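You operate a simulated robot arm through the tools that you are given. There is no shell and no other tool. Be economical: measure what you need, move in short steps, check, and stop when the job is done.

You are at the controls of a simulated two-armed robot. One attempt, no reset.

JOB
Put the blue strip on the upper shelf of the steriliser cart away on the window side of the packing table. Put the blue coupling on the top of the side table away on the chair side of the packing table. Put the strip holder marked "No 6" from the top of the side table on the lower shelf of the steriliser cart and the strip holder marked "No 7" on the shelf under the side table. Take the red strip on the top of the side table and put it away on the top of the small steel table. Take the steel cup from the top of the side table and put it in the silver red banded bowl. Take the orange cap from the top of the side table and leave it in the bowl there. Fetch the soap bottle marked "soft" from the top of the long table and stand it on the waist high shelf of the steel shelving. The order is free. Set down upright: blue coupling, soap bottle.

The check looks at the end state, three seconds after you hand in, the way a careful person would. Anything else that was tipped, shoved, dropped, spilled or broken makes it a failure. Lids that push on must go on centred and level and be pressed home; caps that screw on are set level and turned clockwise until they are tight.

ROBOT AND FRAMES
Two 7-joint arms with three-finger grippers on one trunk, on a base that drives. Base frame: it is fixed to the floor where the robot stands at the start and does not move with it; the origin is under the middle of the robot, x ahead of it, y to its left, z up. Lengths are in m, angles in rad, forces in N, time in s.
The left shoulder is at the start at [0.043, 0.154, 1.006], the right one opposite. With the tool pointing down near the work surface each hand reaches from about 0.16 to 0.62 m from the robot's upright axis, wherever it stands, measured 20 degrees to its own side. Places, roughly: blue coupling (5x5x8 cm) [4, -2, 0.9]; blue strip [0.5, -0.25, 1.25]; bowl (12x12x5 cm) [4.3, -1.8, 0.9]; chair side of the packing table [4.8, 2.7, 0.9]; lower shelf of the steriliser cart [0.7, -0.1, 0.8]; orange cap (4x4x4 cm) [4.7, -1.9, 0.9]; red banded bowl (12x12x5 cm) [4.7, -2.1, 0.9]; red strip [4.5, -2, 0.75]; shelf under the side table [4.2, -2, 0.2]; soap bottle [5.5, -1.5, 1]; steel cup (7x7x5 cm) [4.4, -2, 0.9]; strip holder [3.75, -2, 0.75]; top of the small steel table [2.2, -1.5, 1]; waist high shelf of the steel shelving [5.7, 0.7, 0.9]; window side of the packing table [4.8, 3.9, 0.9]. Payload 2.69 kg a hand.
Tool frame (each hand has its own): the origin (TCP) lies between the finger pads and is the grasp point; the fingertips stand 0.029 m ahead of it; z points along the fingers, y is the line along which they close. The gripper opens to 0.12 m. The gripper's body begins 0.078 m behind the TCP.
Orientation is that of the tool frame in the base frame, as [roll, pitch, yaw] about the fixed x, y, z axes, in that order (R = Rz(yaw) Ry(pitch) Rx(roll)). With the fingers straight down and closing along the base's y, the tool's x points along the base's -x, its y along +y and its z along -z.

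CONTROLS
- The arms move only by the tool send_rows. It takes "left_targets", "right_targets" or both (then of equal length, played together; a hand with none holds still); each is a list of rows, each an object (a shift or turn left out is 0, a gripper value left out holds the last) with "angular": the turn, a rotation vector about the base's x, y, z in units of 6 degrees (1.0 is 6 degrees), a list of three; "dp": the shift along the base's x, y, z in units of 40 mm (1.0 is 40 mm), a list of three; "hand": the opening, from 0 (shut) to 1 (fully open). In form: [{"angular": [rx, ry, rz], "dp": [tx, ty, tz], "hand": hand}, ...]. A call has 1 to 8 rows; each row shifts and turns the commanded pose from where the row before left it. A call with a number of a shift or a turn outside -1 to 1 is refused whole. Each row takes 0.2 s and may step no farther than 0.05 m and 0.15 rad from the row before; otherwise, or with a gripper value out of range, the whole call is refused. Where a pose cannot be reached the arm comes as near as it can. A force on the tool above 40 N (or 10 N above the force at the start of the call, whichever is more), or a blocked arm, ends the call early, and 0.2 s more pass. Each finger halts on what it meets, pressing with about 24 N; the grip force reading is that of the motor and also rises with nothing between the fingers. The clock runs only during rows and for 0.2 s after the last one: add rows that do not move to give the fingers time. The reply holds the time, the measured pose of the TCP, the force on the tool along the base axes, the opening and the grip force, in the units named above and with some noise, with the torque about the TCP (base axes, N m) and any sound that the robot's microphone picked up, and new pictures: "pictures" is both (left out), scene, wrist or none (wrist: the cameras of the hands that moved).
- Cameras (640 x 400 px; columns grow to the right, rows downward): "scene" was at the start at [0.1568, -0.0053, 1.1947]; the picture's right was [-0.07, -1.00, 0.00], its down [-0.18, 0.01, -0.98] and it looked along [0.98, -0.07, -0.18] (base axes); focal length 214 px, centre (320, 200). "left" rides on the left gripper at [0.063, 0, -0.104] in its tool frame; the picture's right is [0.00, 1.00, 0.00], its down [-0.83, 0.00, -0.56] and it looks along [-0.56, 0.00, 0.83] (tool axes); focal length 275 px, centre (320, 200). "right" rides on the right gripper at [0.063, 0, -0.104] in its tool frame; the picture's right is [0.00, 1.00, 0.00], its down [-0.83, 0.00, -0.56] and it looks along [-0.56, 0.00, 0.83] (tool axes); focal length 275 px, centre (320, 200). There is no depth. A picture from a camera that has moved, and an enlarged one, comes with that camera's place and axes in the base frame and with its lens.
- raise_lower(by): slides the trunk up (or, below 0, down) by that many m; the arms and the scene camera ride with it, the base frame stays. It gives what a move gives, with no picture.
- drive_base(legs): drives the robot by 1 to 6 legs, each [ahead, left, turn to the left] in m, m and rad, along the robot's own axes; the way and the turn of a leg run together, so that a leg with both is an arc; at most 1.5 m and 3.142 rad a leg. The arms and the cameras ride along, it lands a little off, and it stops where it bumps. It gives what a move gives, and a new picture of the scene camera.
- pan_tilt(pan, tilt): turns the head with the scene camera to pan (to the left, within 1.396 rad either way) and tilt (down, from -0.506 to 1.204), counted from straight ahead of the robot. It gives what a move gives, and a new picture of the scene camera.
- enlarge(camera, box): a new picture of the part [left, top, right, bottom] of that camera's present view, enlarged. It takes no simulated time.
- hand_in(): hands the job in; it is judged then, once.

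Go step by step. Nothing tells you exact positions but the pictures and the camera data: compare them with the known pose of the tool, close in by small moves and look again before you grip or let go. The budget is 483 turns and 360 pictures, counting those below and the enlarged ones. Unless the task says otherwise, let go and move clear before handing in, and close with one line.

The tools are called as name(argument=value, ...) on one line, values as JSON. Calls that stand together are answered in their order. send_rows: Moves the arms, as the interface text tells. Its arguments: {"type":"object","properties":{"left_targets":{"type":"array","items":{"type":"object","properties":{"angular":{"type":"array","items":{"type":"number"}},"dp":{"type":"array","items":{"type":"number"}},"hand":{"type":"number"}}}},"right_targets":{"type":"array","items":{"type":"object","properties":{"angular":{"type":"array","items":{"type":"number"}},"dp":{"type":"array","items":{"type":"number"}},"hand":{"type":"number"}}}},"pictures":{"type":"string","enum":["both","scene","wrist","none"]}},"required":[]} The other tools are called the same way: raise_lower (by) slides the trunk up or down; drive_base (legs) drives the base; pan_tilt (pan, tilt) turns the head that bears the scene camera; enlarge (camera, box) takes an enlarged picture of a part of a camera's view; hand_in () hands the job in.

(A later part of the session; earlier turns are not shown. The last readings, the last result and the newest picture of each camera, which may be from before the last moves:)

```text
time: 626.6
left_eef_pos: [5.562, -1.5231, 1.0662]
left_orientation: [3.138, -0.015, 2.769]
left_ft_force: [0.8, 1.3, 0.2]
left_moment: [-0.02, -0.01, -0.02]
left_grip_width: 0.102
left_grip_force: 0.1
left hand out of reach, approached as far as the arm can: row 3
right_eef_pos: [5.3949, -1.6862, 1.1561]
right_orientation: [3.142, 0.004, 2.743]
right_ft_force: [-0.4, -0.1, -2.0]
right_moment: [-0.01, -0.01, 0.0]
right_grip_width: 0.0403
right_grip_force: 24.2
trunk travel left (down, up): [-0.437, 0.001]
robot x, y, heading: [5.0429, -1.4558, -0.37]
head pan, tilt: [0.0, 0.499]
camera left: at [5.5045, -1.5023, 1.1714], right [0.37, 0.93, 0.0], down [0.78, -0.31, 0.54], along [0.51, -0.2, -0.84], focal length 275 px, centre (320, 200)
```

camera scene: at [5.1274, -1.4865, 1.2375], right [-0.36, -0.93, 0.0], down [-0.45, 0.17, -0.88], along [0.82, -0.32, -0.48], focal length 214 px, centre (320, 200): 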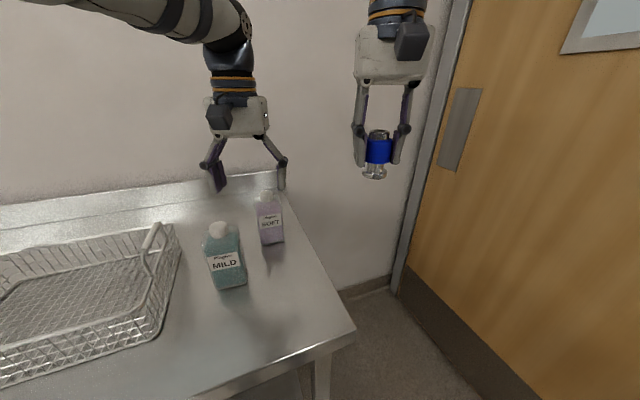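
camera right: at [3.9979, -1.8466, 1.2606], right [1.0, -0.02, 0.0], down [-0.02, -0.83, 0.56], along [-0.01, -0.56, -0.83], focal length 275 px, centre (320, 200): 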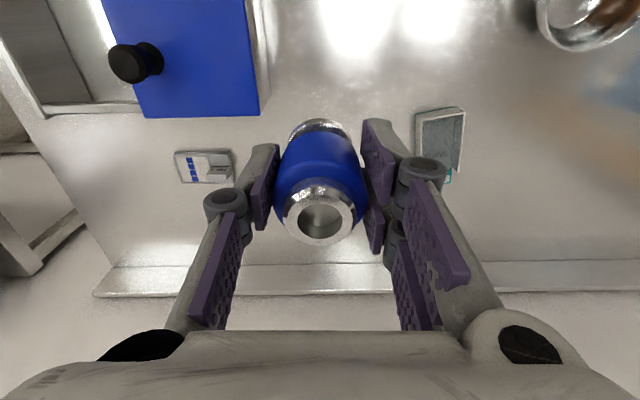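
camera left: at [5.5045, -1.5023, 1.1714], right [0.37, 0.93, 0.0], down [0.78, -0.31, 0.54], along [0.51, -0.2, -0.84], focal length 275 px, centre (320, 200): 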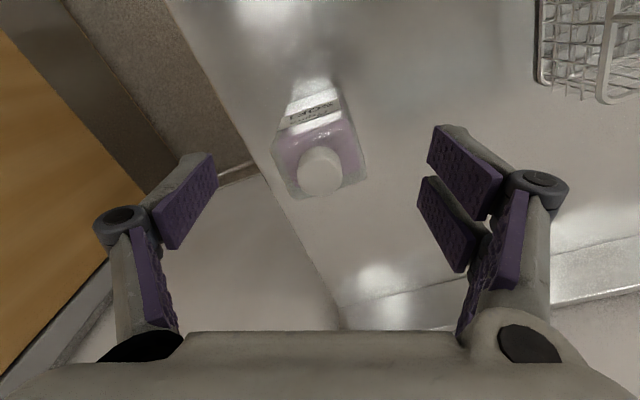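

drive_base(legs=[[0.025, 0, 0]])

send_rows(left_targets=[{"dp": [0, 0, -0.4]}, {"dp": [0, 0, -0.4]}, {}], pictures="wrist")

```text
time: 627.4
left_eef_pos: [5.5855, -1.5337, 1.0657]
left_orientation: [3.139, -0.015, 2.77]
left_ft_force: [0.3, 0.3, -0.2]
left_moment: [0.01, -0.01, 0.0]
left_grip_width: 0.1021
left_grip_force: 0.1
right_eef_pos: [5.4188, -1.6958, 1.1555]
right_orientation: [-3.141, 0.005, 2.742]
right_ft_force: [-0.2, -0.3, -2.6]
right_moment: [-0.01, 0.0, -0.01]
right_grip_width: 0.0405
right_grip_force: 24.6
trunk travel left (down, up): [-0.437, 0.001]
robot x, y, heading: [5.0675, -1.4594, -0.376]
head pan, tilt: [0.0, 0.499]
camera scene: at [5.151, -1.4957, 1.2375], right [-0.36, -0.93, 0.0], down [-0.45, 0.17, -0.88], along [0.82, -0.32, -0.48], focal length 214 px, centre (320, 200)
```

scene: 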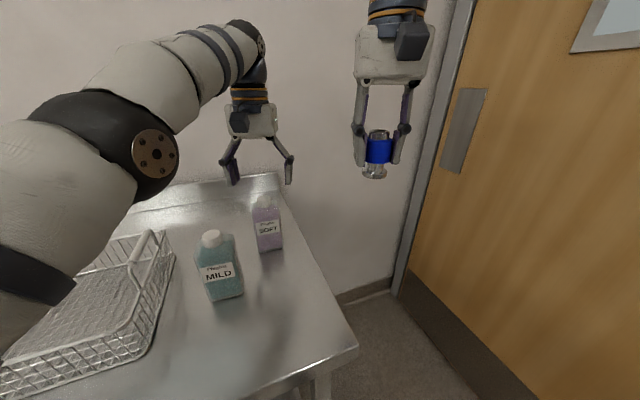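

```text
time: 628.2
left_eef_pos: [5.586, -1.5327, 1.0356]
left_orientation: [3.139, -0.014, 2.769]
left_ft_force: [-0.1, -0.6, 0.1]
left_moment: [-0.02, -0.05, 0.0]
left_grip_width: 0.1019
left_grip_force: 0.1
right_eef_pos: [5.4182, -1.6955, 1.1554]
right_orientation: [3.141, 0.007, 2.743]
right_ft_force: [0.7, 0.0, -0.9]
right_moment: [0.02, 0.01, 0.0]
right_grip_width: 0.0407
right_grip_force: 24.7
trunk travel left (down, up): [-0.437, 0.001]
robot x, y, heading: [5.0659, -1.4607, -0.367]
head pan, tilt: [0.0, 0.499]
camera left: at [5.5275, -1.5109, 1.1398], right [0.37, 0.93, 0.0], down [0.78, -0.31, 0.54], along [0.51, -0.2, -0.84], focal length 275 px, centre (320, 200)
```

left: 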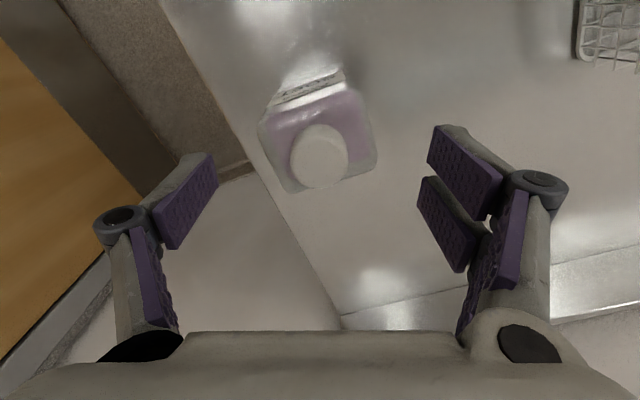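

The bottle is aligned with the base axes, so I'll yaw the hand 21° to match, then descend and grip.

send_rows(left_targets=[{"angular": [0, 0, 0.9], "hand": 0.95}, {"angular": [0, 0, 0.9]}, {"angular": [0, 0, 0.9]}, {"angular": [0, 0, 0.85], "dp": [-0.1, 0, 0]}, {}], pictures="wrist")

```text
time: 629.4
left_eef_pos: [5.5821, -1.532, 1.0349]
left_orientation: [3.137, -0.016, -3.14]
left_ft_force: [0.6, 0.5, -0.3]
left_moment: [0.0, 0.04, -0.02]
left_grip_width: 0.1141
left_grip_force: 0.0
right_eef_pos: [5.4176, -1.6945, 1.1544]
right_orientation: [-3.141, 0.004, 2.744]
right_ft_force: [0.5, -0.1, -2.0]
right_moment: [0.0, 0.03, 0.01]
right_grip_width: 0.0407
right_grip_force: 24.1
trunk travel left (down, up): [-0.437, 0.001]
robot x, y, heading: [5.0605, -1.4627, -0.372]
head pan, tilt: [0.0, 0.499]
camera left: at [5.5196, -1.5333, 1.1397], right [0.0, 1.0, 0.0], down [0.84, 0.0, 0.54], along [0.54, 0.0, -0.84], focal length 275 px, centre (320, 200)
```

left: 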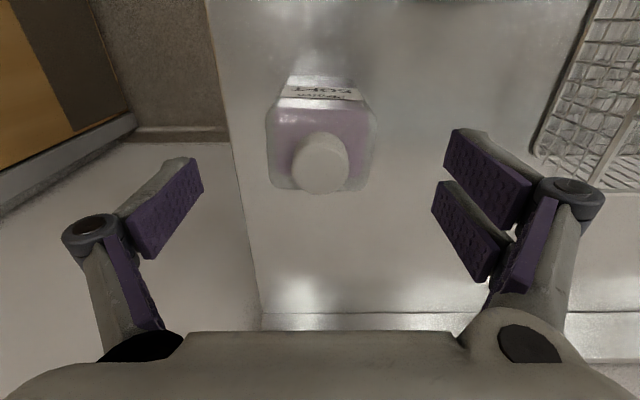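

send_rows(left_targets=[{"dp": [-0.05, 0, -0.6]}, {"dp": [0, 0, -0.7]}, {"dp": [0, 0, -0.5]}, {}], pictures="both")

```text
time: 630.4
left_eef_pos: [5.5797, -1.5324, 0.9635]
left_orientation: [3.139, -0.013, 3.14]
left_ft_force: [-0.4, -0.1, -0.2]
left_moment: [0.05, 0.03, 0.04]
left_grip_width: 0.114
left_grip_force: 0.1
right_eef_pos: [5.4179, -1.6955, 1.1556]
right_orientation: [-3.14, 0.005, 2.744]
right_ft_force: [1.0, 0.0, -1.9]
right_moment: [0.02, 0.0, -0.02]
right_grip_width: 0.0408
right_grip_force: 24.5
trunk travel left (down, up): [-0.437, 0.001]
robot x, y, heading: [5.064, -1.4662, -0.37]
head pan, tilt: [0.0, 0.499]
camera scene: at [5.1508, -1.4956, 1.2374], right [-0.36, -0.93, 0.0], down [-0.45, 0.17, -0.88], along [0.82, -0.32, -0.48], focal length 214 px, centre (320, 200)
camera left: at [5.5171, -1.5327, 1.0686], right [0.0, 1.0, 0.0], down [0.84, -0.01, 0.54], along [0.54, 0.0, -0.84], focal length 275 px, centre (320, 200)
```

scene: 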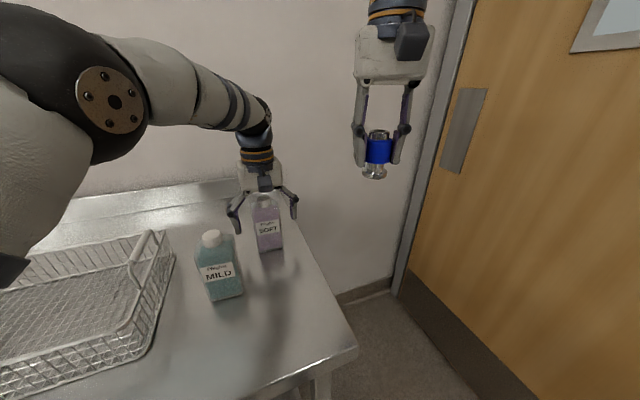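
left: 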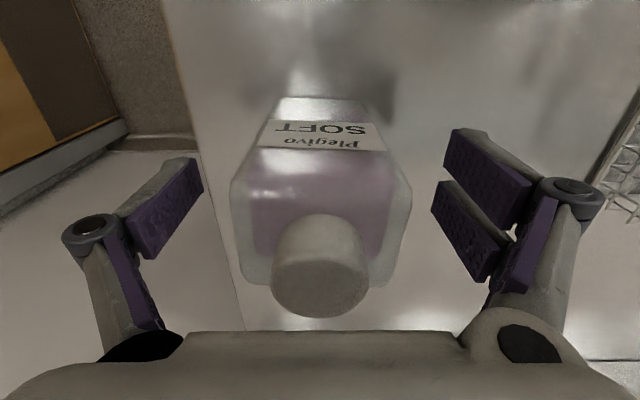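

send_rows(left_targets=[{"hand": 0.35}, {"hand": 0.35}, {"hand": 0.35}, {}], pictures="none")

send_rows(left_targets=[{"dp": [0, 0, 0.5]}, {"dp": [0, 0, 0.8]}, {"dp": [-0.3, 0.1, 0.9]}, {"dp": [-0.5, 0.2, 0.9]}, {"dp": [-0.5, 0.2, 0.9]}, {"dp": [-0.5, 0.2, 0.9]}, {}], pictures="both")

```text
time: 631.4
left_eef_pos: [5.579, -1.5327, 0.9633]
left_orientation: [3.139, -0.014, 3.141]
left_ft_force: [1.0, -0.2, 2.9]
left_moment: [0.02, -0.01, -0.06]
left_grip_width: 0.062
left_grip_force: 23.8
right_eef_pos: [5.4188, -1.695, 1.1556]
right_orientation: [3.141, 0.005, 2.743]
right_ft_force: [0.5, -0.9, -1.9]
right_moment: [0.0, 0.03, 0.01]
right_grip_width: 0.0406
right_grip_force: 24.2
trunk travel left (down, up): [-0.437, 0.001]
robot x, y, heading: [5.0622, -1.4643, -0.37]
head pan, tilt: [0.0, 0.499]
```

```text
time: 633.0
left_eef_pos: [5.5076, -1.505, 1.1596]
left_orientation: [3.137, -0.017, 3.141]
left_ft_force: [0.5, -0.2, -4.5]
left_moment: [0.01, 0.02, -0.04]
left_grip_width: 0.0617
left_grip_force: 23.9
right_eef_pos: [5.4191, -1.6958, 1.1553]
right_orientation: [-3.141, 0.004, 2.743]
right_ft_force: [-0.2, 1.2, -1.0]
right_moment: [-0.01, 0.01, 0.02]
right_grip_width: 0.0405
right_grip_force: 23.8
trunk travel left (down, up): [-0.437, 0.001]
robot x, y, heading: [5.0637, -1.4615, -0.371]
head pan, tilt: [0.0, 0.499]
camera scene: at [5.1519, -1.496, 1.2372], right [-0.36, -0.93, 0.0], down [-0.45, 0.17, -0.88], along [0.82, -0.32, -0.48], focal length 214 px, centre (320, 200)
camera left: at [5.4448, -1.5045, 1.2657], right [0.0, 1.0, 0.0], down [0.84, -0.01, 0.54], along [0.54, 0.0, -0.84], focal length 275 px, centre (320, 200)
```

scene: 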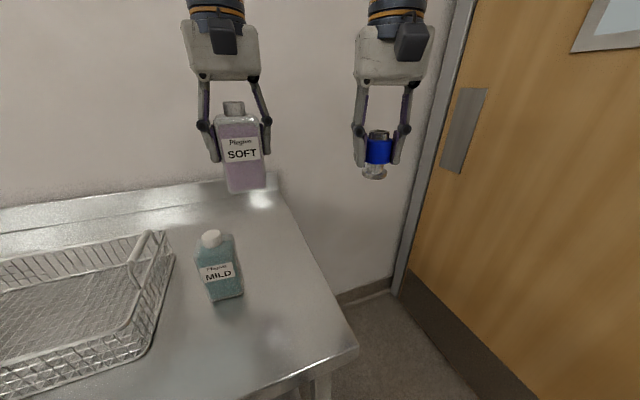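
left: 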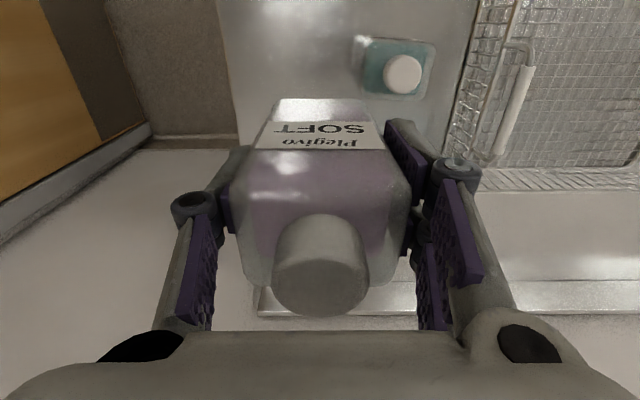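

SOFT is held upright. Backing away and heading to the steel shelving.

send_rows(left_targets=[{"dp": [-0.4, 0.15, 0.8]}, {"dp": [-0.2, 0.1, 0.3]}, {}], pictures="none")

drive_base(legs=[[-0.75, 0, 0], [0, 0, 0.371], [0, 1.3, 0], [0, 0.55, 0]])

pan_tilt(pan=0.0, tilt=0.3)

```text
time: 633.8
left_eef_pos: [5.4832, -1.4949, 1.2032]
left_orientation: [3.139, -0.016, -3.141]
left_ft_force: [-0.6, 0.1, -4.1]
left_moment: [0.0, 0.03, -0.01]
left_grip_width: 0.0617
left_grip_force: 24.2
right_eef_pos: [5.4178, -1.6946, 1.1556]
right_orientation: [-3.14, 0.007, 2.743]
right_ft_force: [-1.7, 0.6, -2.1]
right_moment: [0.02, 0.01, 0.01]
right_grip_width: 0.0405
right_grip_force: 24.2
trunk travel left (down, up): [-0.437, 0.001]
robot x, y, heading: [5.0623, -1.4601, -0.373]
head pan, tilt: [0.0, 0.499]
```

```text
time: 653.2
left_eef_pos: [4.7667, 0.7959, 1.2038]
left_orientation: [3.139, -0.016, -2.764]
left_ft_force: [0.3, -0.2, -3.4]
left_moment: [-0.01, -0.01, -0.01]
left_grip_width: 0.0619
left_grip_force: 23.3
right_eef_pos: [4.779, 0.5863, 1.1553]
right_orientation: [-3.141, 0.006, 3.12]
right_ft_force: [0.5, 0.6, -1.3]
right_moment: [-0.02, 0.0, -0.03]
right_grip_width: 0.0406
right_grip_force: 24.2
trunk travel left (down, up): [-0.437, 0.001]
robot x, y, heading: [4.3659, 0.6729, 0.004]
head pan, tilt: [0.0, 0.499]
camera scene: at [4.4578, 0.6734, 1.2374], right [0.0, -1.0, 0.0], down [-0.48, 0.0, -0.88], along [0.88, 0.0, -0.48], focal length 214 px, centre (320, 200)
```

scene: 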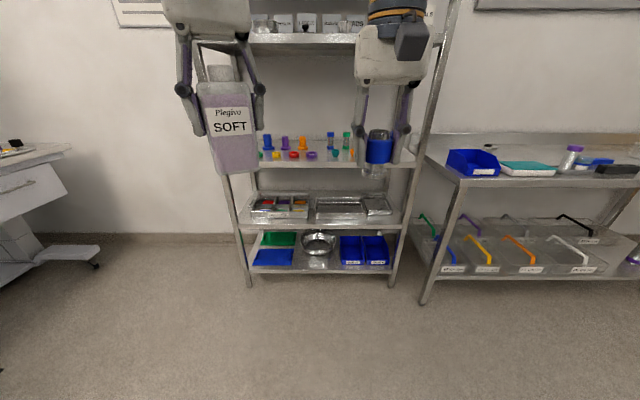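

```text
time: 653.9
left_eef_pos: [4.7651, 0.7949, 1.2039]
left_orientation: [3.138, -0.016, -2.764]
left_ft_force: [1.1, 0.5, -4.1]
left_moment: [0.01, 0.03, -0.01]
left_grip_width: 0.062
left_grip_force: 24.1
right_eef_pos: [4.7794, 0.5863, 1.155]
right_orientation: [-3.141, 0.004, 3.122]
right_ft_force: [-0.1, 0.3, -1.5]
right_moment: [-0.06, 0.01, -0.04]
right_grip_width: 0.0408
right_grip_force: 24.4
trunk travel left (down, up): [-0.437, 0.001]
robot x, y, heading: [4.3655, 0.672, 0.005]
head pan, tilt: [0.0, 0.3]
camera scene: at [4.4602, 0.6732, 1.2557], right [0.0, -1.0, 0.0], down [-0.3, 0.0, -0.95], along [0.95, 0.0, -0.3], focal length 214 px, centre (320, 200)
```

scene: 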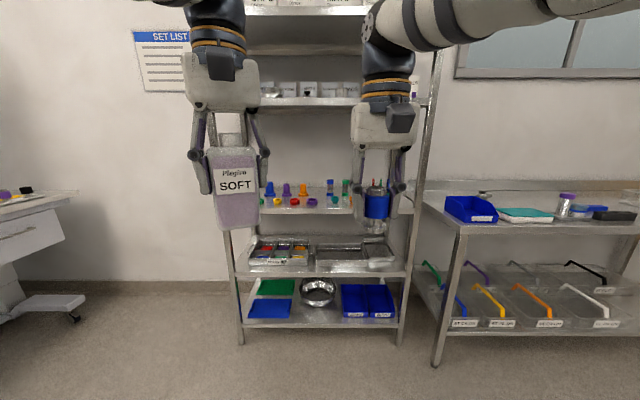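

enlarge(camera="scene", box=[210, 150, 430, 290])

drive_base(legs=[[0.35, -0.25, 0]])

```text
2.86 times, centred on (320, 220) of scene
camera zoom: at [4.4602, 0.6732, 1.2557], right [0.0, -1.0, 0.0], down [-0.3, 0.0, -0.95], along [0.95, 0.0, -0.3], focal length 613 px, centre (320, 143)
```

zoom: 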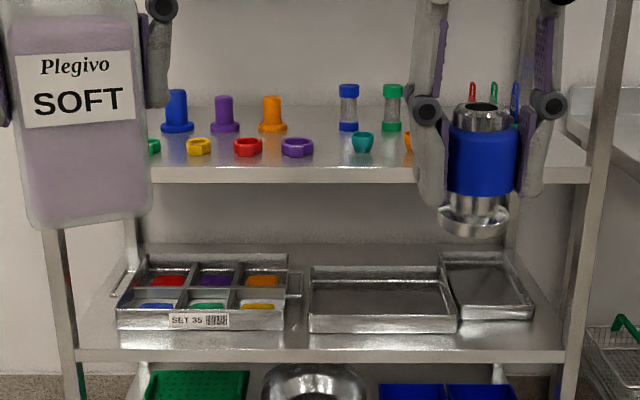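

```text
time: 656.6
left_eef_pos: [5.1187, 0.5542, 1.204]
left_orientation: [3.137, -0.016, -2.753]
left_ft_force: [-0.3, 0.3, -3.7]
left_moment: [0.01, 0.02, 0.03]
left_grip_width: 0.0618
left_grip_force: 24.0
right_eef_pos: [5.1358, 0.3453, 1.1552]
right_orientation: [3.141, 0.006, 3.133]
right_ft_force: [0.3, 0.4, -1.4]
right_moment: [-0.01, 0.02, 0.04]
right_grip_width: 0.0405
right_grip_force: 24.6
trunk travel left (down, up): [-0.437, 0.001]
robot x, y, heading: [4.7181, 0.4261, 0.01]
head pan, tilt: [0.0, 0.3]
camera scene: at [4.8151, 0.4279, 1.2558], right [0.02, -1.0, 0.0], down [-0.3, 0.0, -0.96], along [0.95, 0.02, -0.3], focal length 214 px, centre (320, 200)
```

scene: 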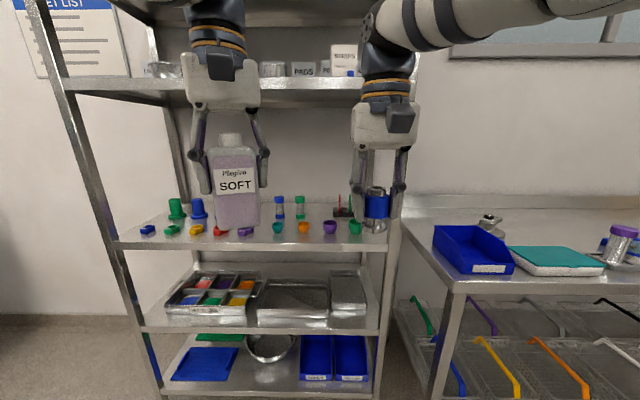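

The waist-high shelf is the one with the coloured pegs (z≈0.85); there is a gap in the front row near y≈0.70. I'll align the bottle's yaw, pull the right hand back, and approach.

send_rows(left_targets=[{"angular": [0, 0, -0.93], "dp": [-0.4, 0.1, -0.7]}, {"angular": [0, 0, -0.93], "dp": [-0.2, 0.1, -0.7]}, {"angular": [0, 0, -0.93], "dp": [0, 0, -0.7]}, {"angular": [0, 0, -0.92], "dp": [0, 0, -0.7]}, {"dp": [0, 0, -0.7]}, {"dp": [0, 0, -0.7]}, {}], right_targets=[{"dp": [-0.8, 0, 0]}, {"dp": [-0.8, 0, 0.2]}, {"dp": [-0.8, 0, 0.2]}, {"dp": [-0.8, 0, 0.2]}, {"dp": [-0.4, 0, 0]}, {}, {}], pictures="none")

drive_base(legs=[[0.2, 0.14, -0.01]])

pan_tilt(pan=0.1, tilt=0.6)

```text
time: 658.2
left_eef_pos: [5.0948, 0.5621, 1.037]
left_orientation: [3.14, -0.016, -3.141]
left_ft_force: [0.1, 0.3, -3.5]
left_moment: [0.0, 0.01, 0.02]
left_grip_width: 0.0618
left_grip_force: 24.0
right_eef_pos: [4.9902, 0.3441, 1.181]
right_orientation: [-3.14, 0.004, 3.132]
right_ft_force: [0.6, 0.0, -0.5]
right_moment: [0.02, -0.02, 0.02]
right_grip_width: 0.0406
right_grip_force: 23.7
trunk travel left (down, up): [-0.437, 0.001]
robot x, y, heading: [4.7221, 0.4246, 0.014]
head pan, tilt: [0.0, 0.3]
```

```text
time: 660.0
left_eef_pos: [5.296, 0.701, 1.0367]
left_orientation: [3.138, -0.016, 3.131]
left_ft_force: [-0.3, -0.2, -4.1]
left_moment: [-0.02, 0.07, 0.02]
left_grip_width: 0.062
left_grip_force: 24.3
right_eef_pos: [5.1893, 0.4836, 1.1806]
right_orientation: [-3.14, 0.006, 3.121]
right_ft_force: [0.6, -0.3, -1.7]
right_moment: [0.0, 0.02, 0.01]
right_grip_width: 0.0408
right_grip_force: 23.7
trunk travel left (down, up): [-0.437, 0.001]
robot x, y, heading: [4.9168, 0.5689, 0.005]
head pan, tilt: [0.0, 0.3]
camera scene: at [5.0141, 0.57, 1.2558], right [0.0, -1.0, 0.0], down [-0.3, 0.0, -0.96], along [0.96, 0.0, -0.3], focal length 214 px, centre (320, 200)
```

scene: 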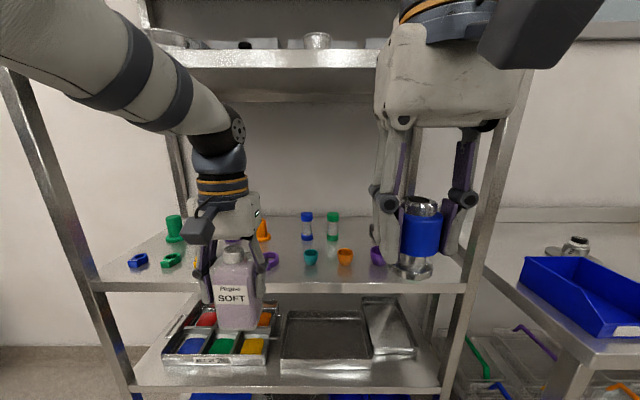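

```text
time: 660.8
left_eef_pos: [5.2938, 0.701, 1.0378]
left_orientation: [3.139, -0.016, 3.132]
left_ft_force: [0.6, 0.3, -3.0]
left_moment: [-0.01, 0.0, 0.01]
left_grip_width: 0.0621
left_grip_force: 24.2
right_eef_pos: [5.1888, 0.4827, 1.18]
right_orientation: [3.14, 0.006, 3.12]
right_ft_force: [1.2, 0.1, -1.9]
right_moment: [-0.02, 0.02, -0.04]
right_grip_width: 0.0406
right_grip_force: 23.5
trunk travel left (down, up): [-0.437, 0.001]
robot x, y, heading: [4.921, 0.5706, 0.008]
head pan, tilt: [0.099, 0.6]
camera scene: at [5.0082, 0.5783, 1.2284], right [0.1, -0.99, 0.0], down [-0.56, -0.06, -0.83], along [0.82, 0.09, -0.56], focal length 214 px, centre (320, 200)
```

scene: 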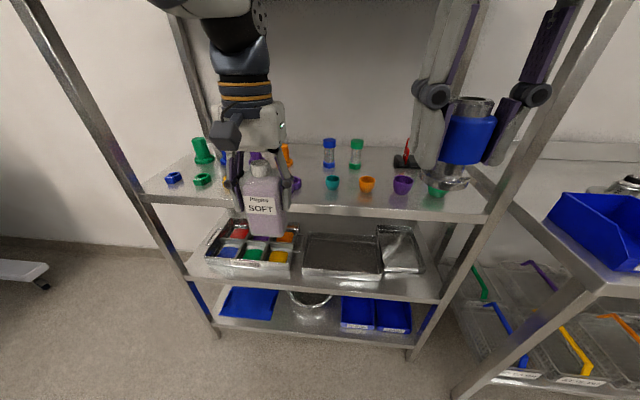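

The free gap is centred at y≈0.668; I'll set the bottle at about (5.70, 0.668), between the two rows. Adjusting and driving in.

send_rows(left_targets=[{"dp": [0, -0.4, -0.6]}, {"dp": [0, -0.4, -0.6]}, {}], pictures="none")

drive_base(legs=[[0.25, 0, 0]])

send_rows(left_targets=[{}], pictures="wrist")

```text
time: 661.6
left_eef_pos: [5.2953, 0.6709, 0.9898]
left_orientation: [3.141, -0.016, 3.131]
left_ft_force: [-0.2, -0.1, -3.3]
left_moment: [-0.01, 0.06, 0.03]
left_grip_width: 0.0619
left_grip_force: 23.6
right_eef_pos: [5.1885, 0.4832, 1.1806]
right_orientation: [-3.141, 0.006, 3.12]
right_ft_force: [-1.2, -0.6, -1.5]
right_moment: [-0.04, 0.01, 0.02]
right_grip_width: 0.0405
right_grip_force: 24.3
trunk travel left (down, up): [-0.437, 0.001]
robot x, y, heading: [4.9194, 0.5709, 0.009]
head pan, tilt: [0.099, 0.6]
```

```text
time: 663.4
left_eef_pos: [5.5378, 0.6714, 0.9918]
left_orientation: [3.139, -0.009, 3.129]
left_ft_force: [-0.2, 0.2, -4.1]
left_moment: [0.03, 0.03, -0.02]
left_grip_width: 0.0616
left_grip_force: 23.9
right_eef_pos: [5.4291, 0.4834, 1.1826]
right_orientation: [3.139, 0.013, 3.122]
right_ft_force: [-0.1, -0.2, -1.6]
right_moment: [0.02, 0.02, -0.01]
right_grip_width: 0.0406
right_grip_force: 24.4
trunk travel left (down, up): [-0.437, 0.001]
robot x, y, heading: [5.1645, 0.5661, 0.006]
head pan, tilt: [0.099, 0.6]
camera scene: at [5.2502, 0.5788, 1.2289], right [0.1, -0.99, 0.0], down [-0.56, -0.06, -0.83], along [0.82, 0.08, -0.56], focal length 214 px, centre (320, 200)
```

scene: 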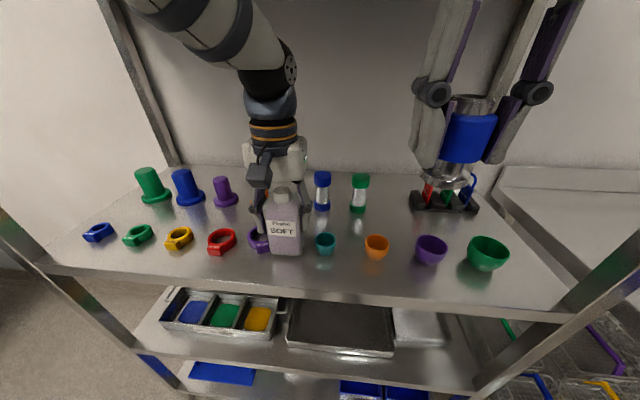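

```text
time: 663.8
left_eef_pos: [5.539, 0.6718, 0.9905]
left_orientation: [3.138, -0.011, 3.127]
left_ft_force: [0.7, 0.0, -3.7]
left_moment: [-0.01, 0.02, 0.0]
left_grip_width: 0.0618
left_grip_force: 24.2
right_eef_pos: [5.4306, 0.4832, 1.1834]
right_orientation: [3.141, 0.016, 3.122]
right_ft_force: [-0.5, 0.1, -1.8]
right_moment: [0.0, 0.04, 0.01]
right_grip_width: 0.0407
right_grip_force: 23.7
trunk travel left (down, up): [-0.437, 0.001]
robot x, y, heading: [5.1648, 0.5703, 0.003]
head pan, tilt: [0.099, 0.6]
camera left: at [5.4764, 0.6711, 1.0961], right [0.02, 1.0, 0.0], down [0.84, -0.02, 0.55], along [0.55, -0.01, -0.84], focal length 275 px, centre (320, 200)
```

left: 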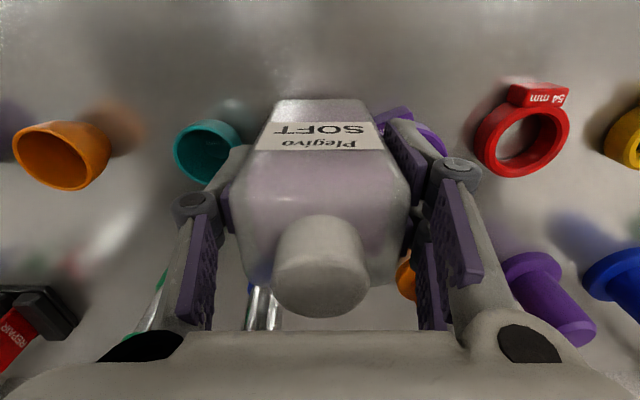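

Refined: shelf z≈0.90, front row at x≈5.555 and back row at x≈5.69, with a wide gap y 0.62–0.73. Raising slightly, then moving in to x=5.627.

send_rows(left_targets=[{"dp": [0, 0.08, 0.6]}, {"dp": [0.7, 0, 0.2]}, {"dp": [0.8, 0, 0]}, {"dp": [0.7, 0, 0]}, {}], pictures="both")

```text
time: 665.0
left_eef_pos: [5.6275, 0.6731, 1.0248]
left_orientation: [3.138, -0.009, 3.129]
left_ft_force: [1.0, 0.2, -3.5]
left_moment: [-0.02, 0.04, -0.01]
left_grip_width: 0.0619
left_grip_force: 24.0
right_eef_pos: [5.4308, 0.4843, 1.1839]
right_orientation: [3.139, 0.013, 3.12]
right_ft_force: [0.2, 0.1, -1.5]
right_moment: [0.01, -0.01, 0.01]
right_grip_width: 0.0406
right_grip_force: 24.0
trunk travel left (down, up): [-0.437, 0.001]
robot x, y, heading: [5.1645, 0.5665, 0.008]
head pan, tilt: [0.099, 0.6]
camera scene: at [5.2502, 0.5788, 1.2287], right [0.1, -0.99, 0.0], down [-0.56, -0.06, -0.83], along [0.82, 0.08, -0.56], focal length 214 px, centre (320, 200)
camera left: at [5.5642, 0.6733, 1.1293], right [0.02, 1.0, 0.0], down [0.84, -0.02, 0.55], along [0.55, -0.01, -0.84], focal length 275 px, centre (320, 200)
```

scene: 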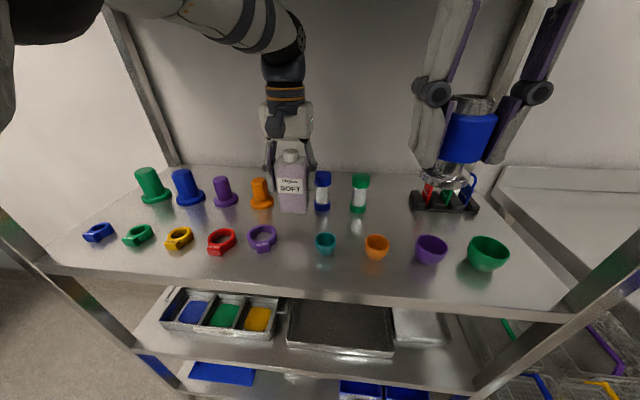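
left: 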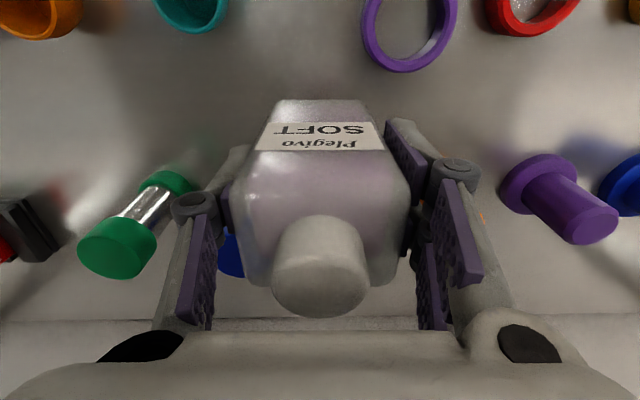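

Lowering between the rows until contact.

send_rows(left_targets=[{"dp": [0, 0, -0.5]}, {"dp": [0, 0, -0.25]}, {"dp": [0, 0, -0.12]}, {}], pictures="scene")

```text
time: 666.0
left_eef_pos: [5.6273, 0.6741, 0.9885]
left_orientation: [3.136, -0.01, 3.127]
left_ft_force: [-0.1, -0.7, -3.8]
left_moment: [0.03, -0.01, 0.0]
left_grip_width: 0.0618
left_grip_force: 24.3
right_eef_pos: [5.4305, 0.4835, 1.182]
right_orientation: [3.141, 0.014, 3.12]
right_ft_force: [0.0, -0.7, -1.1]
right_moment: [0.0, -0.01, 0.0]
right_grip_width: 0.0409
right_grip_force: 23.8
trunk travel left (down, up): [-0.437, 0.001]
robot x, y, heading: [5.1684, 0.5683, 0.001]
head pan, tilt: [0.099, 0.6]
camera scene: at [5.2502, 0.5789, 1.2287], right [0.1, -0.99, 0.0], down [-0.56, -0.06, -0.83], along [0.82, 0.08, -0.56], focal length 214 px, centre (320, 200)
```

scene: 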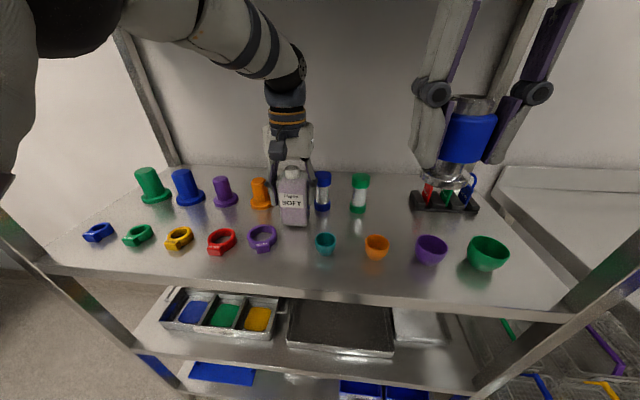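

send_rows(left_targets=[{"dp": [0, 0, -0.12]}, {"dp": [0, 0, -0.12]}, {"dp": [0, 0, -0.12]}, {}], pictures="none")

```text
time: 667.0
left_eef_pos: [5.6281, 0.6737, 0.9757]
left_orientation: [3.138, -0.007, 3.129]
left_ft_force: [2.4, 1.1, 18.5]
left_moment: [0.03, -0.18, 0.0]
left_grip_width: 0.0621
left_grip_force: 24.4
right_eef_pos: [5.4307, 0.4848, 1.1827]
right_orientation: [-3.141, 0.013, 3.12]
right_ft_force: [-0.5, 0.8, -1.6]
right_moment: [0.0, 0.02, -0.01]
right_grip_width: 0.0408
right_grip_force: 24.1
trunk travel left (down, up): [-0.437, 0.001]
robot x, y, heading: [5.1656, 0.5712, 0.003]
head pan, tilt: [0.099, 0.6]
```

Bottle stands on the shelf. Opening and withdrawing straight back.

send_rows(left_targets=[{"dp": [0, 0, 0.04], "hand": 0.72}, {"hand": 0.72}, {"dp": [0, 0, 0.15]}, {}], pictures="wrist")

```text
time: 668.0
left_eef_pos: [5.6272, 0.6727, 0.9813]
left_orientation: [3.137, -0.013, 3.13]
left_ft_force: [1.1, 0.4, 0.7]
left_moment: [-0.01, 0.02, -0.04]
left_grip_width: 0.0865
left_grip_force: 0.0
right_eef_pos: [5.4302, 0.4837, 1.1832]
right_orientation: [3.14, 0.012, 3.121]
right_ft_force: [0.6, -1.0, -0.1]
right_moment: [0.0, -0.02, -0.02]
right_grip_width: 0.0407
right_grip_force: 23.9
trunk travel left (down, up): [-0.437, 0.001]
robot x, y, heading: [5.1647, 0.5711, 0.006]
head pan, tilt: [0.099, 0.6]
camera left: at [5.5642, 0.6739, 1.0863], right [0.02, 1.0, 0.0], down [0.84, -0.02, 0.55], along [0.55, -0.01, -0.84], focal length 275 px, centre (320, 200)
```

left: 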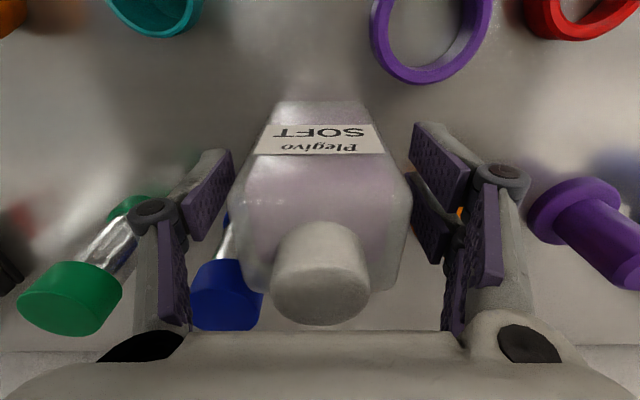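

send_rows(left_targets=[{"dp": [0, 0, 0.35]}, {}], pictures="none")

drive_base(legs=[[-0.4, 0, 0]])

enlarge(camera="scene", box=[200, 120, 440, 270])

```text
time: 668.6
left_eef_pos: [5.6269, 0.6742, 0.9949]
left_orientation: [3.137, -0.009, 3.127]
left_ft_force: [-0.9, -0.5, -0.4]
left_moment: [0.02, 0.02, 0.01]
left_grip_width: 0.0865
left_grip_force: 0.1
right_eef_pos: [5.4298, 0.4839, 1.1833]
right_orientation: [3.139, 0.013, 3.121]
right_ft_force: [-0.2, 0.4, -1.5]
right_moment: [-0.03, -0.01, -0.01]
right_grip_width: 0.0409
right_grip_force: 23.4
trunk travel left (down, up): [-0.437, 0.001]
robot x, y, heading: [5.17, 0.5691, 0.004]
head pan, tilt: [0.099, 0.6]
```

```text
time: 671.0
left_eef_pos: [5.2361, 0.6729, 0.9928]
left_orientation: [3.138, -0.015, 3.129]
left_ft_force: [-0.1, -0.1, -0.5]
left_moment: [0.03, 0.02, -0.01]
left_grip_width: 0.0863
left_grip_force: 0.1
right_eef_pos: [5.0411, 0.4825, 1.1815]
right_orientation: [3.14, 0.006, 3.121]
right_ft_force: [-0.1, 0.1, -1.2]
right_moment: [0.0, -0.04, 0.0]
right_grip_width: 0.0405
right_grip_force: 24.3
trunk travel left (down, up): [-0.437, 0.001]
robot x, y, heading: [4.7696, 0.5701, 0.001]
head pan, tilt: [0.099, 0.6]
camera scene: at [4.8613, 0.5779, 1.2283], right [0.1, -0.99, 0.0], down [-0.56, -0.06, -0.83], along [0.82, 0.08, -0.56], focal length 214 px, centre (320, 200)
```

scene: 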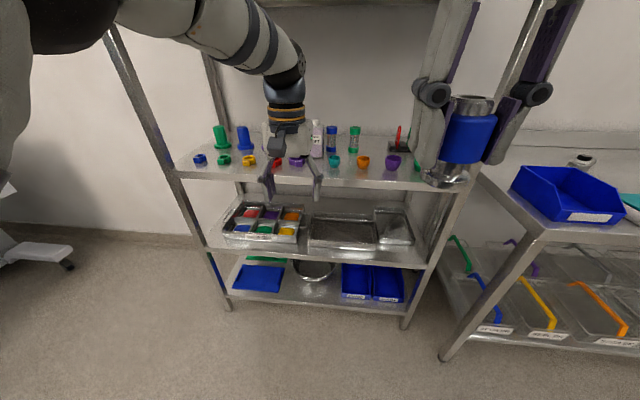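

```text
2.67 times, centred on (320, 195) of scene
camera zoom: at [4.8613, 0.5779, 1.2283], right [0.1, -0.99, 0.0], down [-0.56, -0.06, -0.83], along [0.82, 0.08, -0.56], focal length 572 px, centre (320, 213)
```

zoom: 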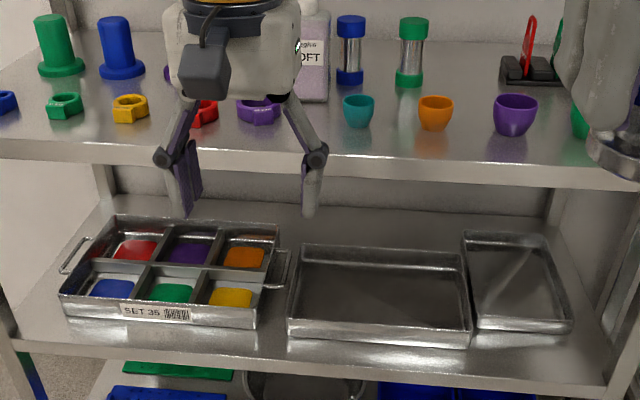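

The soap bottle stands on the waist-high shelf. Now turning to the packing table's chair side with the coupling.

send_rows(left_targets=[{"dp": [-0.6, 0, 0.8]}, {"dp": [-0.8, 0, 0.8]}, {"dp": [-0.8, 0, 0.8]}, {"dp": [-0.6, 0, 0.8]}, {}], pictures="none")

drive_base(legs=[[0, 0, 1.57]])

pan_tilt(pan=0.0, tilt=0.35)

```text
time: 672.2
left_eef_pos: [5.1256, 0.6731, 1.1228]
left_orientation: [3.138, -0.016, 3.13]
left_ft_force: [0.6, -0.1, -0.3]
left_moment: [0.03, 0.02, 0.03]
left_grip_width: 0.0866
left_grip_force: 0.1
right_eef_pos: [5.0425, 0.4812, 1.1822]
right_orientation: [-3.141, 0.008, 3.12]
right_ft_force: [-0.1, 0.0, -1.8]
right_moment: [-0.02, -0.02, -0.01]
right_grip_width: 0.0407
right_grip_force: 23.6
trunk travel left (down, up): [-0.437, 0.001]
robot x, y, heading: [4.7722, 0.5649, 0.004]
head pan, tilt: [0.099, 0.6]
```

```text
time: 676.4
left_eef_pos: [4.6712, 0.9215, 1.1228]
left_orientation: [3.137, -0.016, -1.598]
left_ft_force: [-0.2, -0.1, -0.7]
left_moment: [0.02, 0.03, -0.03]
left_grip_width: 0.0864
left_grip_force: 0.1
right_eef_pos: [4.8613, 0.8369, 1.1821]
right_orientation: [3.141, 0.008, -1.607]
right_ft_force: [-0.1, 0.4, -0.7]
right_moment: [0.01, 0.0, -0.02]
right_grip_width: 0.0406
right_grip_force: 24.4
trunk travel left (down, up): [-0.437, 0.001]
robot x, y, heading: [4.7727, 0.5669, 1.557]
head pan, tilt: [0.099, 0.6]
camera scene: at [4.7638, 0.6592, 1.2283], right [1.0, 0.09, 0.0], down [0.05, -0.56, -0.83], along [-0.07, 0.82, -0.56], focal length 214 px, centre (320, 200)
```

scene: 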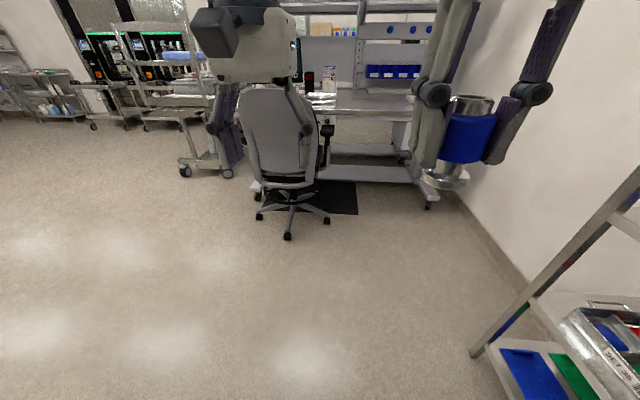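

```text
time: 677.2
left_eef_pos: [4.6702, 0.9228, 1.123]
left_orientation: [3.137, -0.016, -1.599]
left_ft_force: [0.1, -0.6, -0.8]
left_moment: [-0.01, -0.02, 0.03]
left_grip_width: 0.0864
left_grip_force: 0.0
right_eef_pos: [4.8616, 0.8356, 1.1819]
right_orientation: [3.141, 0.008, -1.607]
right_ft_force: [0.0, 0.0, -1.8]
right_moment: [-0.01, 0.01, 0.02]
right_grip_width: 0.0407
right_grip_force: 23.8
trunk travel left (down, up): [-0.437, 0.001]
robot x, y, heading: [4.77, 0.5635, 1.558]
head pan, tilt: [0.0, 0.351]
camera scene: at [4.7726, 0.6643, 1.251], right [1.0, -0.01, 0.0], down [0.0, -0.34, -0.94], along [0.01, 0.94, -0.34], focal length 214 px, centre (320, 200)
```

scene: 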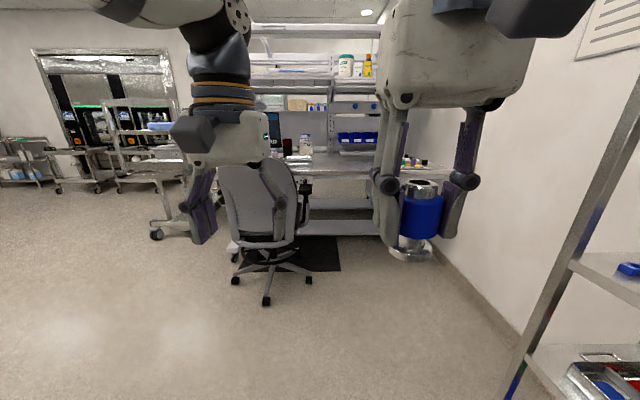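

drive_base(legs=[[0.65, -0.25, 0.012]])

pan_tilt(pan=0.0, tilt=0.55)

```text
time: 681.1
left_eef_pos: [4.9212, 1.5782, 1.1234]
left_orientation: [3.137, -0.016, -1.582]
left_ft_force: [0.4, 0.6, -0.5]
left_moment: [0.02, -0.05, 0.01]
left_grip_width: 0.0865
left_grip_force: 0.0
right_eef_pos: [5.113, 1.494, 1.1821]
right_orientation: [-3.141, 0.006, -1.589]
right_ft_force: [1.0, -0.3, -1.7]
right_moment: [-0.03, -0.01, -0.02]
right_grip_width: 0.041
right_grip_force: 23.9
trunk travel left (down, up): [-0.437, 0.001]
robot x, y, heading: [5.0268, 1.2239, 1.579]
head pan, tilt: [0.0, 0.351]
camera scene: at [5.0281, 1.3212, 1.2511], right [1.0, 0.01, 0.0], down [0.0, -0.34, -0.94], along [-0.01, 0.94, -0.34], focal length 214 px, centre (320, 200)
```

scene: 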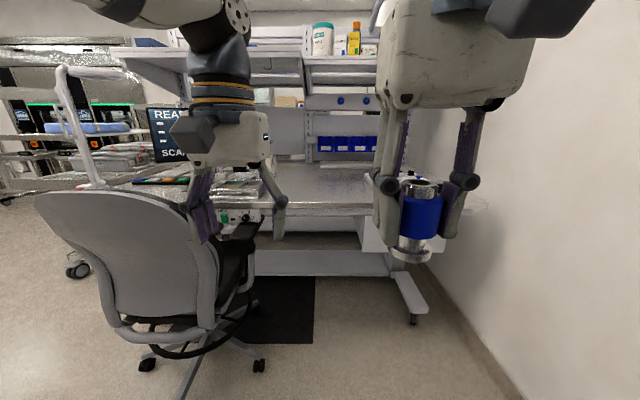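

```text
time: 681.8
left_eef_pos: [4.9222, 1.5781, 1.1228]
left_orientation: [3.137, -0.017, -1.581]
left_ft_force: [0.1, 0.3, 0.7]
left_moment: [0.0, 0.03, -0.02]
left_grip_width: 0.0866
left_grip_force: 0.0
right_eef_pos: [5.1141, 1.4935, 1.1812]
right_orientation: [-3.141, 0.007, -1.589]
right_ft_force: [-0.1, 0.1, -1.5]
right_moment: [-0.05, 0.02, 0.0]
right_grip_width: 0.0409
right_grip_force: 23.7
trunk travel left (down, up): [-0.437, 0.001]
robot x, y, heading: [5.0304, 1.2236, 1.58]
head pan, tilt: [0.0, 0.55]
camera scene: at [5.028, 1.3176, 1.2329], right [1.0, 0.01, 0.0], down [0.0, -0.52, -0.85], along [-0.01, 0.85, -0.52], focal length 214 px, centre (320, 200)
```

scene: 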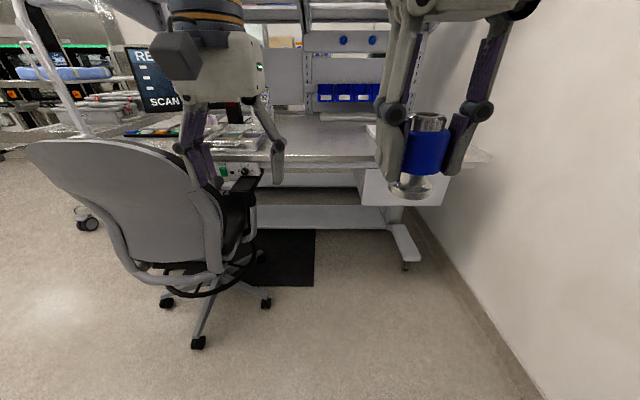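

The table surface right of the chair (x 4.87–5.28) is free. Driving in to place the coupling at about (5.1, 2.33).

drive_base(legs=[[0.52, -0.04, -0.009]])

send_rows(right_targets=[{"dp": [0, 0.8, 0]}, {"dp": [0, 0.8, -0.3]}, {"dp": [0, 0.8, -0.6]}, {"dp": [0, 0.8, -0.8]}, {"dp": [0, 0.8, -0.8]}, {"dp": [0, 0.8, -0.8]}, {}], pictures="both")

```text
time: 684.8
left_eef_pos: [4.9656, 2.0901, 1.1236]
left_orientation: [3.138, -0.016, -1.594]
left_ft_force: [0.0, 0.4, -0.4]
left_moment: [-0.02, 0.0, 0.01]
left_grip_width: 0.0866
left_grip_force: 0.2
right_eef_pos: [5.1579, 2.0042, 1.1816]
right_orientation: [3.141, 0.007, -1.603]
right_ft_force: [0.8, -0.2, -1.6]
right_moment: [0.02, -0.02, 0.03]
right_grip_width: 0.0409
right_grip_force: 23.7
trunk travel left (down, up): [-0.437, 0.001]
robot x, y, heading: [5.0695, 1.7346, 1.565]
head pan, tilt: [0.0, 0.55]
camera scene: at [5.0694, 1.8283, 1.2328], right [1.0, -0.01, 0.0], down [0.0, -0.52, -0.85], along [0.01, 0.85, -0.52], focal length 214 px, centre (320, 200)
```

scene: 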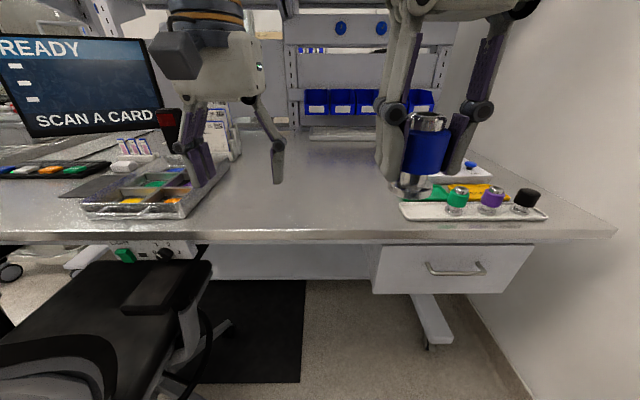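

```text
time: 686.4
left_eef_pos: [4.9661, 2.0881, 1.124]
left_orientation: [3.137, -0.014, -1.594]
left_ft_force: [-0.3, -0.4, -0.4]
left_moment: [0.01, -0.02, 0.0]
left_grip_width: 0.0863
left_grip_force: 0.1
right_eef_pos: [5.1583, 2.196, 1.0497]
right_orientation: [-3.141, 0.009, -1.602]
right_ft_force: [0.5, 0.3, -1.6]
right_moment: [-0.01, 0.01, 0.0]
right_grip_width: 0.0406
right_grip_force: 23.7
trunk travel left (down, up): [-0.437, 0.001]
robot x, y, heading: [5.0705, 1.7338, 1.57]
head pan, tilt: [0.0, 0.55]
camera scene: at [5.0694, 1.8272, 1.233], right [1.0, -0.01, 0.0], down [0.0, -0.52, -0.85], along [0.01, 0.85, -0.52], focal length 214 px, centre (320, 200)
camera right: at [5.156, 2.1327, 1.1552], right [-1.0, 0.03, 0.0], down [0.02, 0.83, 0.56], along [0.01, 0.56, -0.83], focal length 275 px, centre (320, 200)
```

scene: 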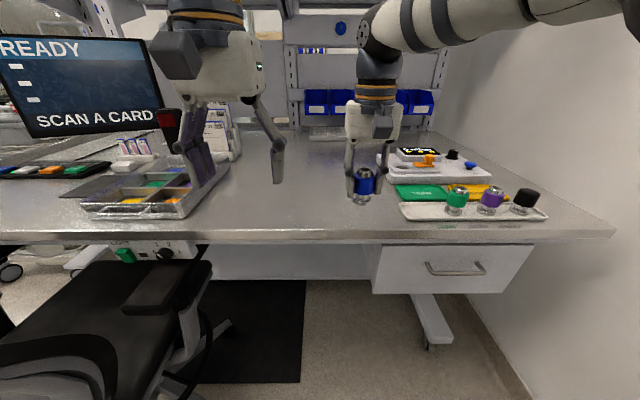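
right: 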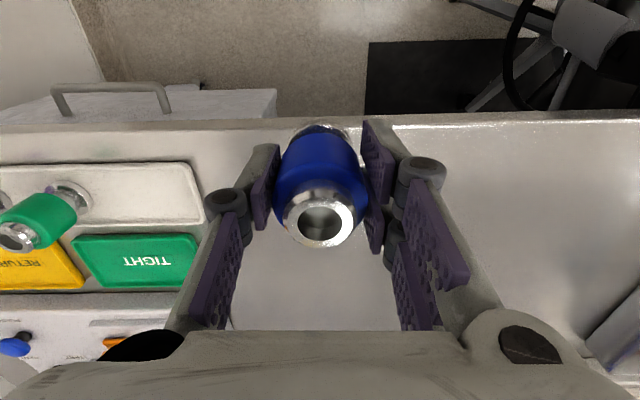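

Free spot in the middle. Moving further in (to about (5.11, 2.32)) and lowering.

send_rows(right_targets=[{"dp": [-0.4, 0.8, 0]}, {"dp": [-0.4, 0.8, 0]}, {"dp": [-0.4, 0.8, -0.2]}, {"dp": [0, 0.6, -0.5]}, {"dp": [0, 0, -0.6]}, {}], pictures="both")

```text
time: 687.8
left_eef_pos: [4.9662, 2.0898, 1.1232]
left_orientation: [3.137, -0.016, -1.595]
left_ft_force: [-0.3, -0.5, 0.2]
left_moment: [0.02, 0.01, -0.04]
left_grip_width: 0.0865
left_grip_force: 0.0
right_eef_pos: [5.1212, 2.2505, 0.9861]
right_orientation: [3.141, 0.008, -1.602]
right_ft_force: [-0.5, 0.3, -0.6]
right_moment: [0.02, -0.03, 0.01]
right_grip_width: 0.0408
right_grip_force: 23.8
right hand out of reach, approached as far as the arm can: row 2, 3, 4
trunk travel left (down, up): [-0.437, 0.001]
robot x, y, heading: [5.069, 1.7353, 1.565]
head pan, tilt: [0.0, 0.55]
camera scene: at [5.0693, 1.8283, 1.2328], right [1.0, -0.01, 0.0], down [0.0, -0.52, -0.85], along [0.01, 0.85, -0.52], focal length 214 px, centre (320, 200)
camera right: at [5.1205, 2.1883, 1.0913], right [-1.0, 0.03, 0.0], down [0.02, 0.83, 0.56], along [0.01, 0.56, -0.83], focal length 275 px, centre (320, 200)
```

scene: 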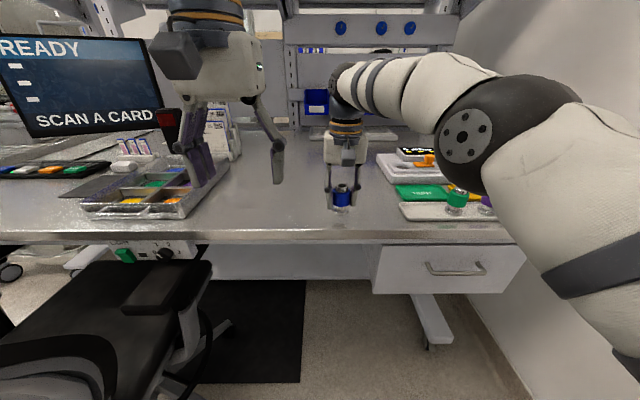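
right: 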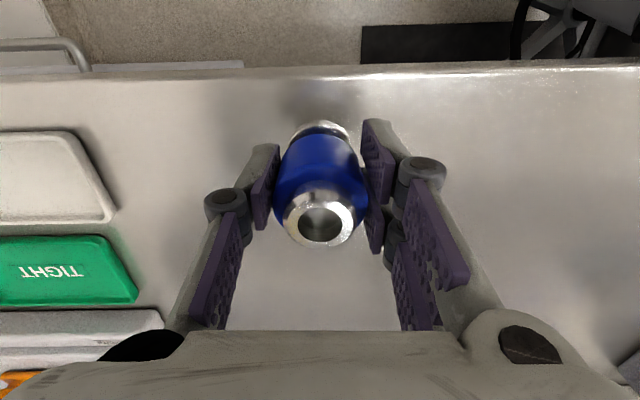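

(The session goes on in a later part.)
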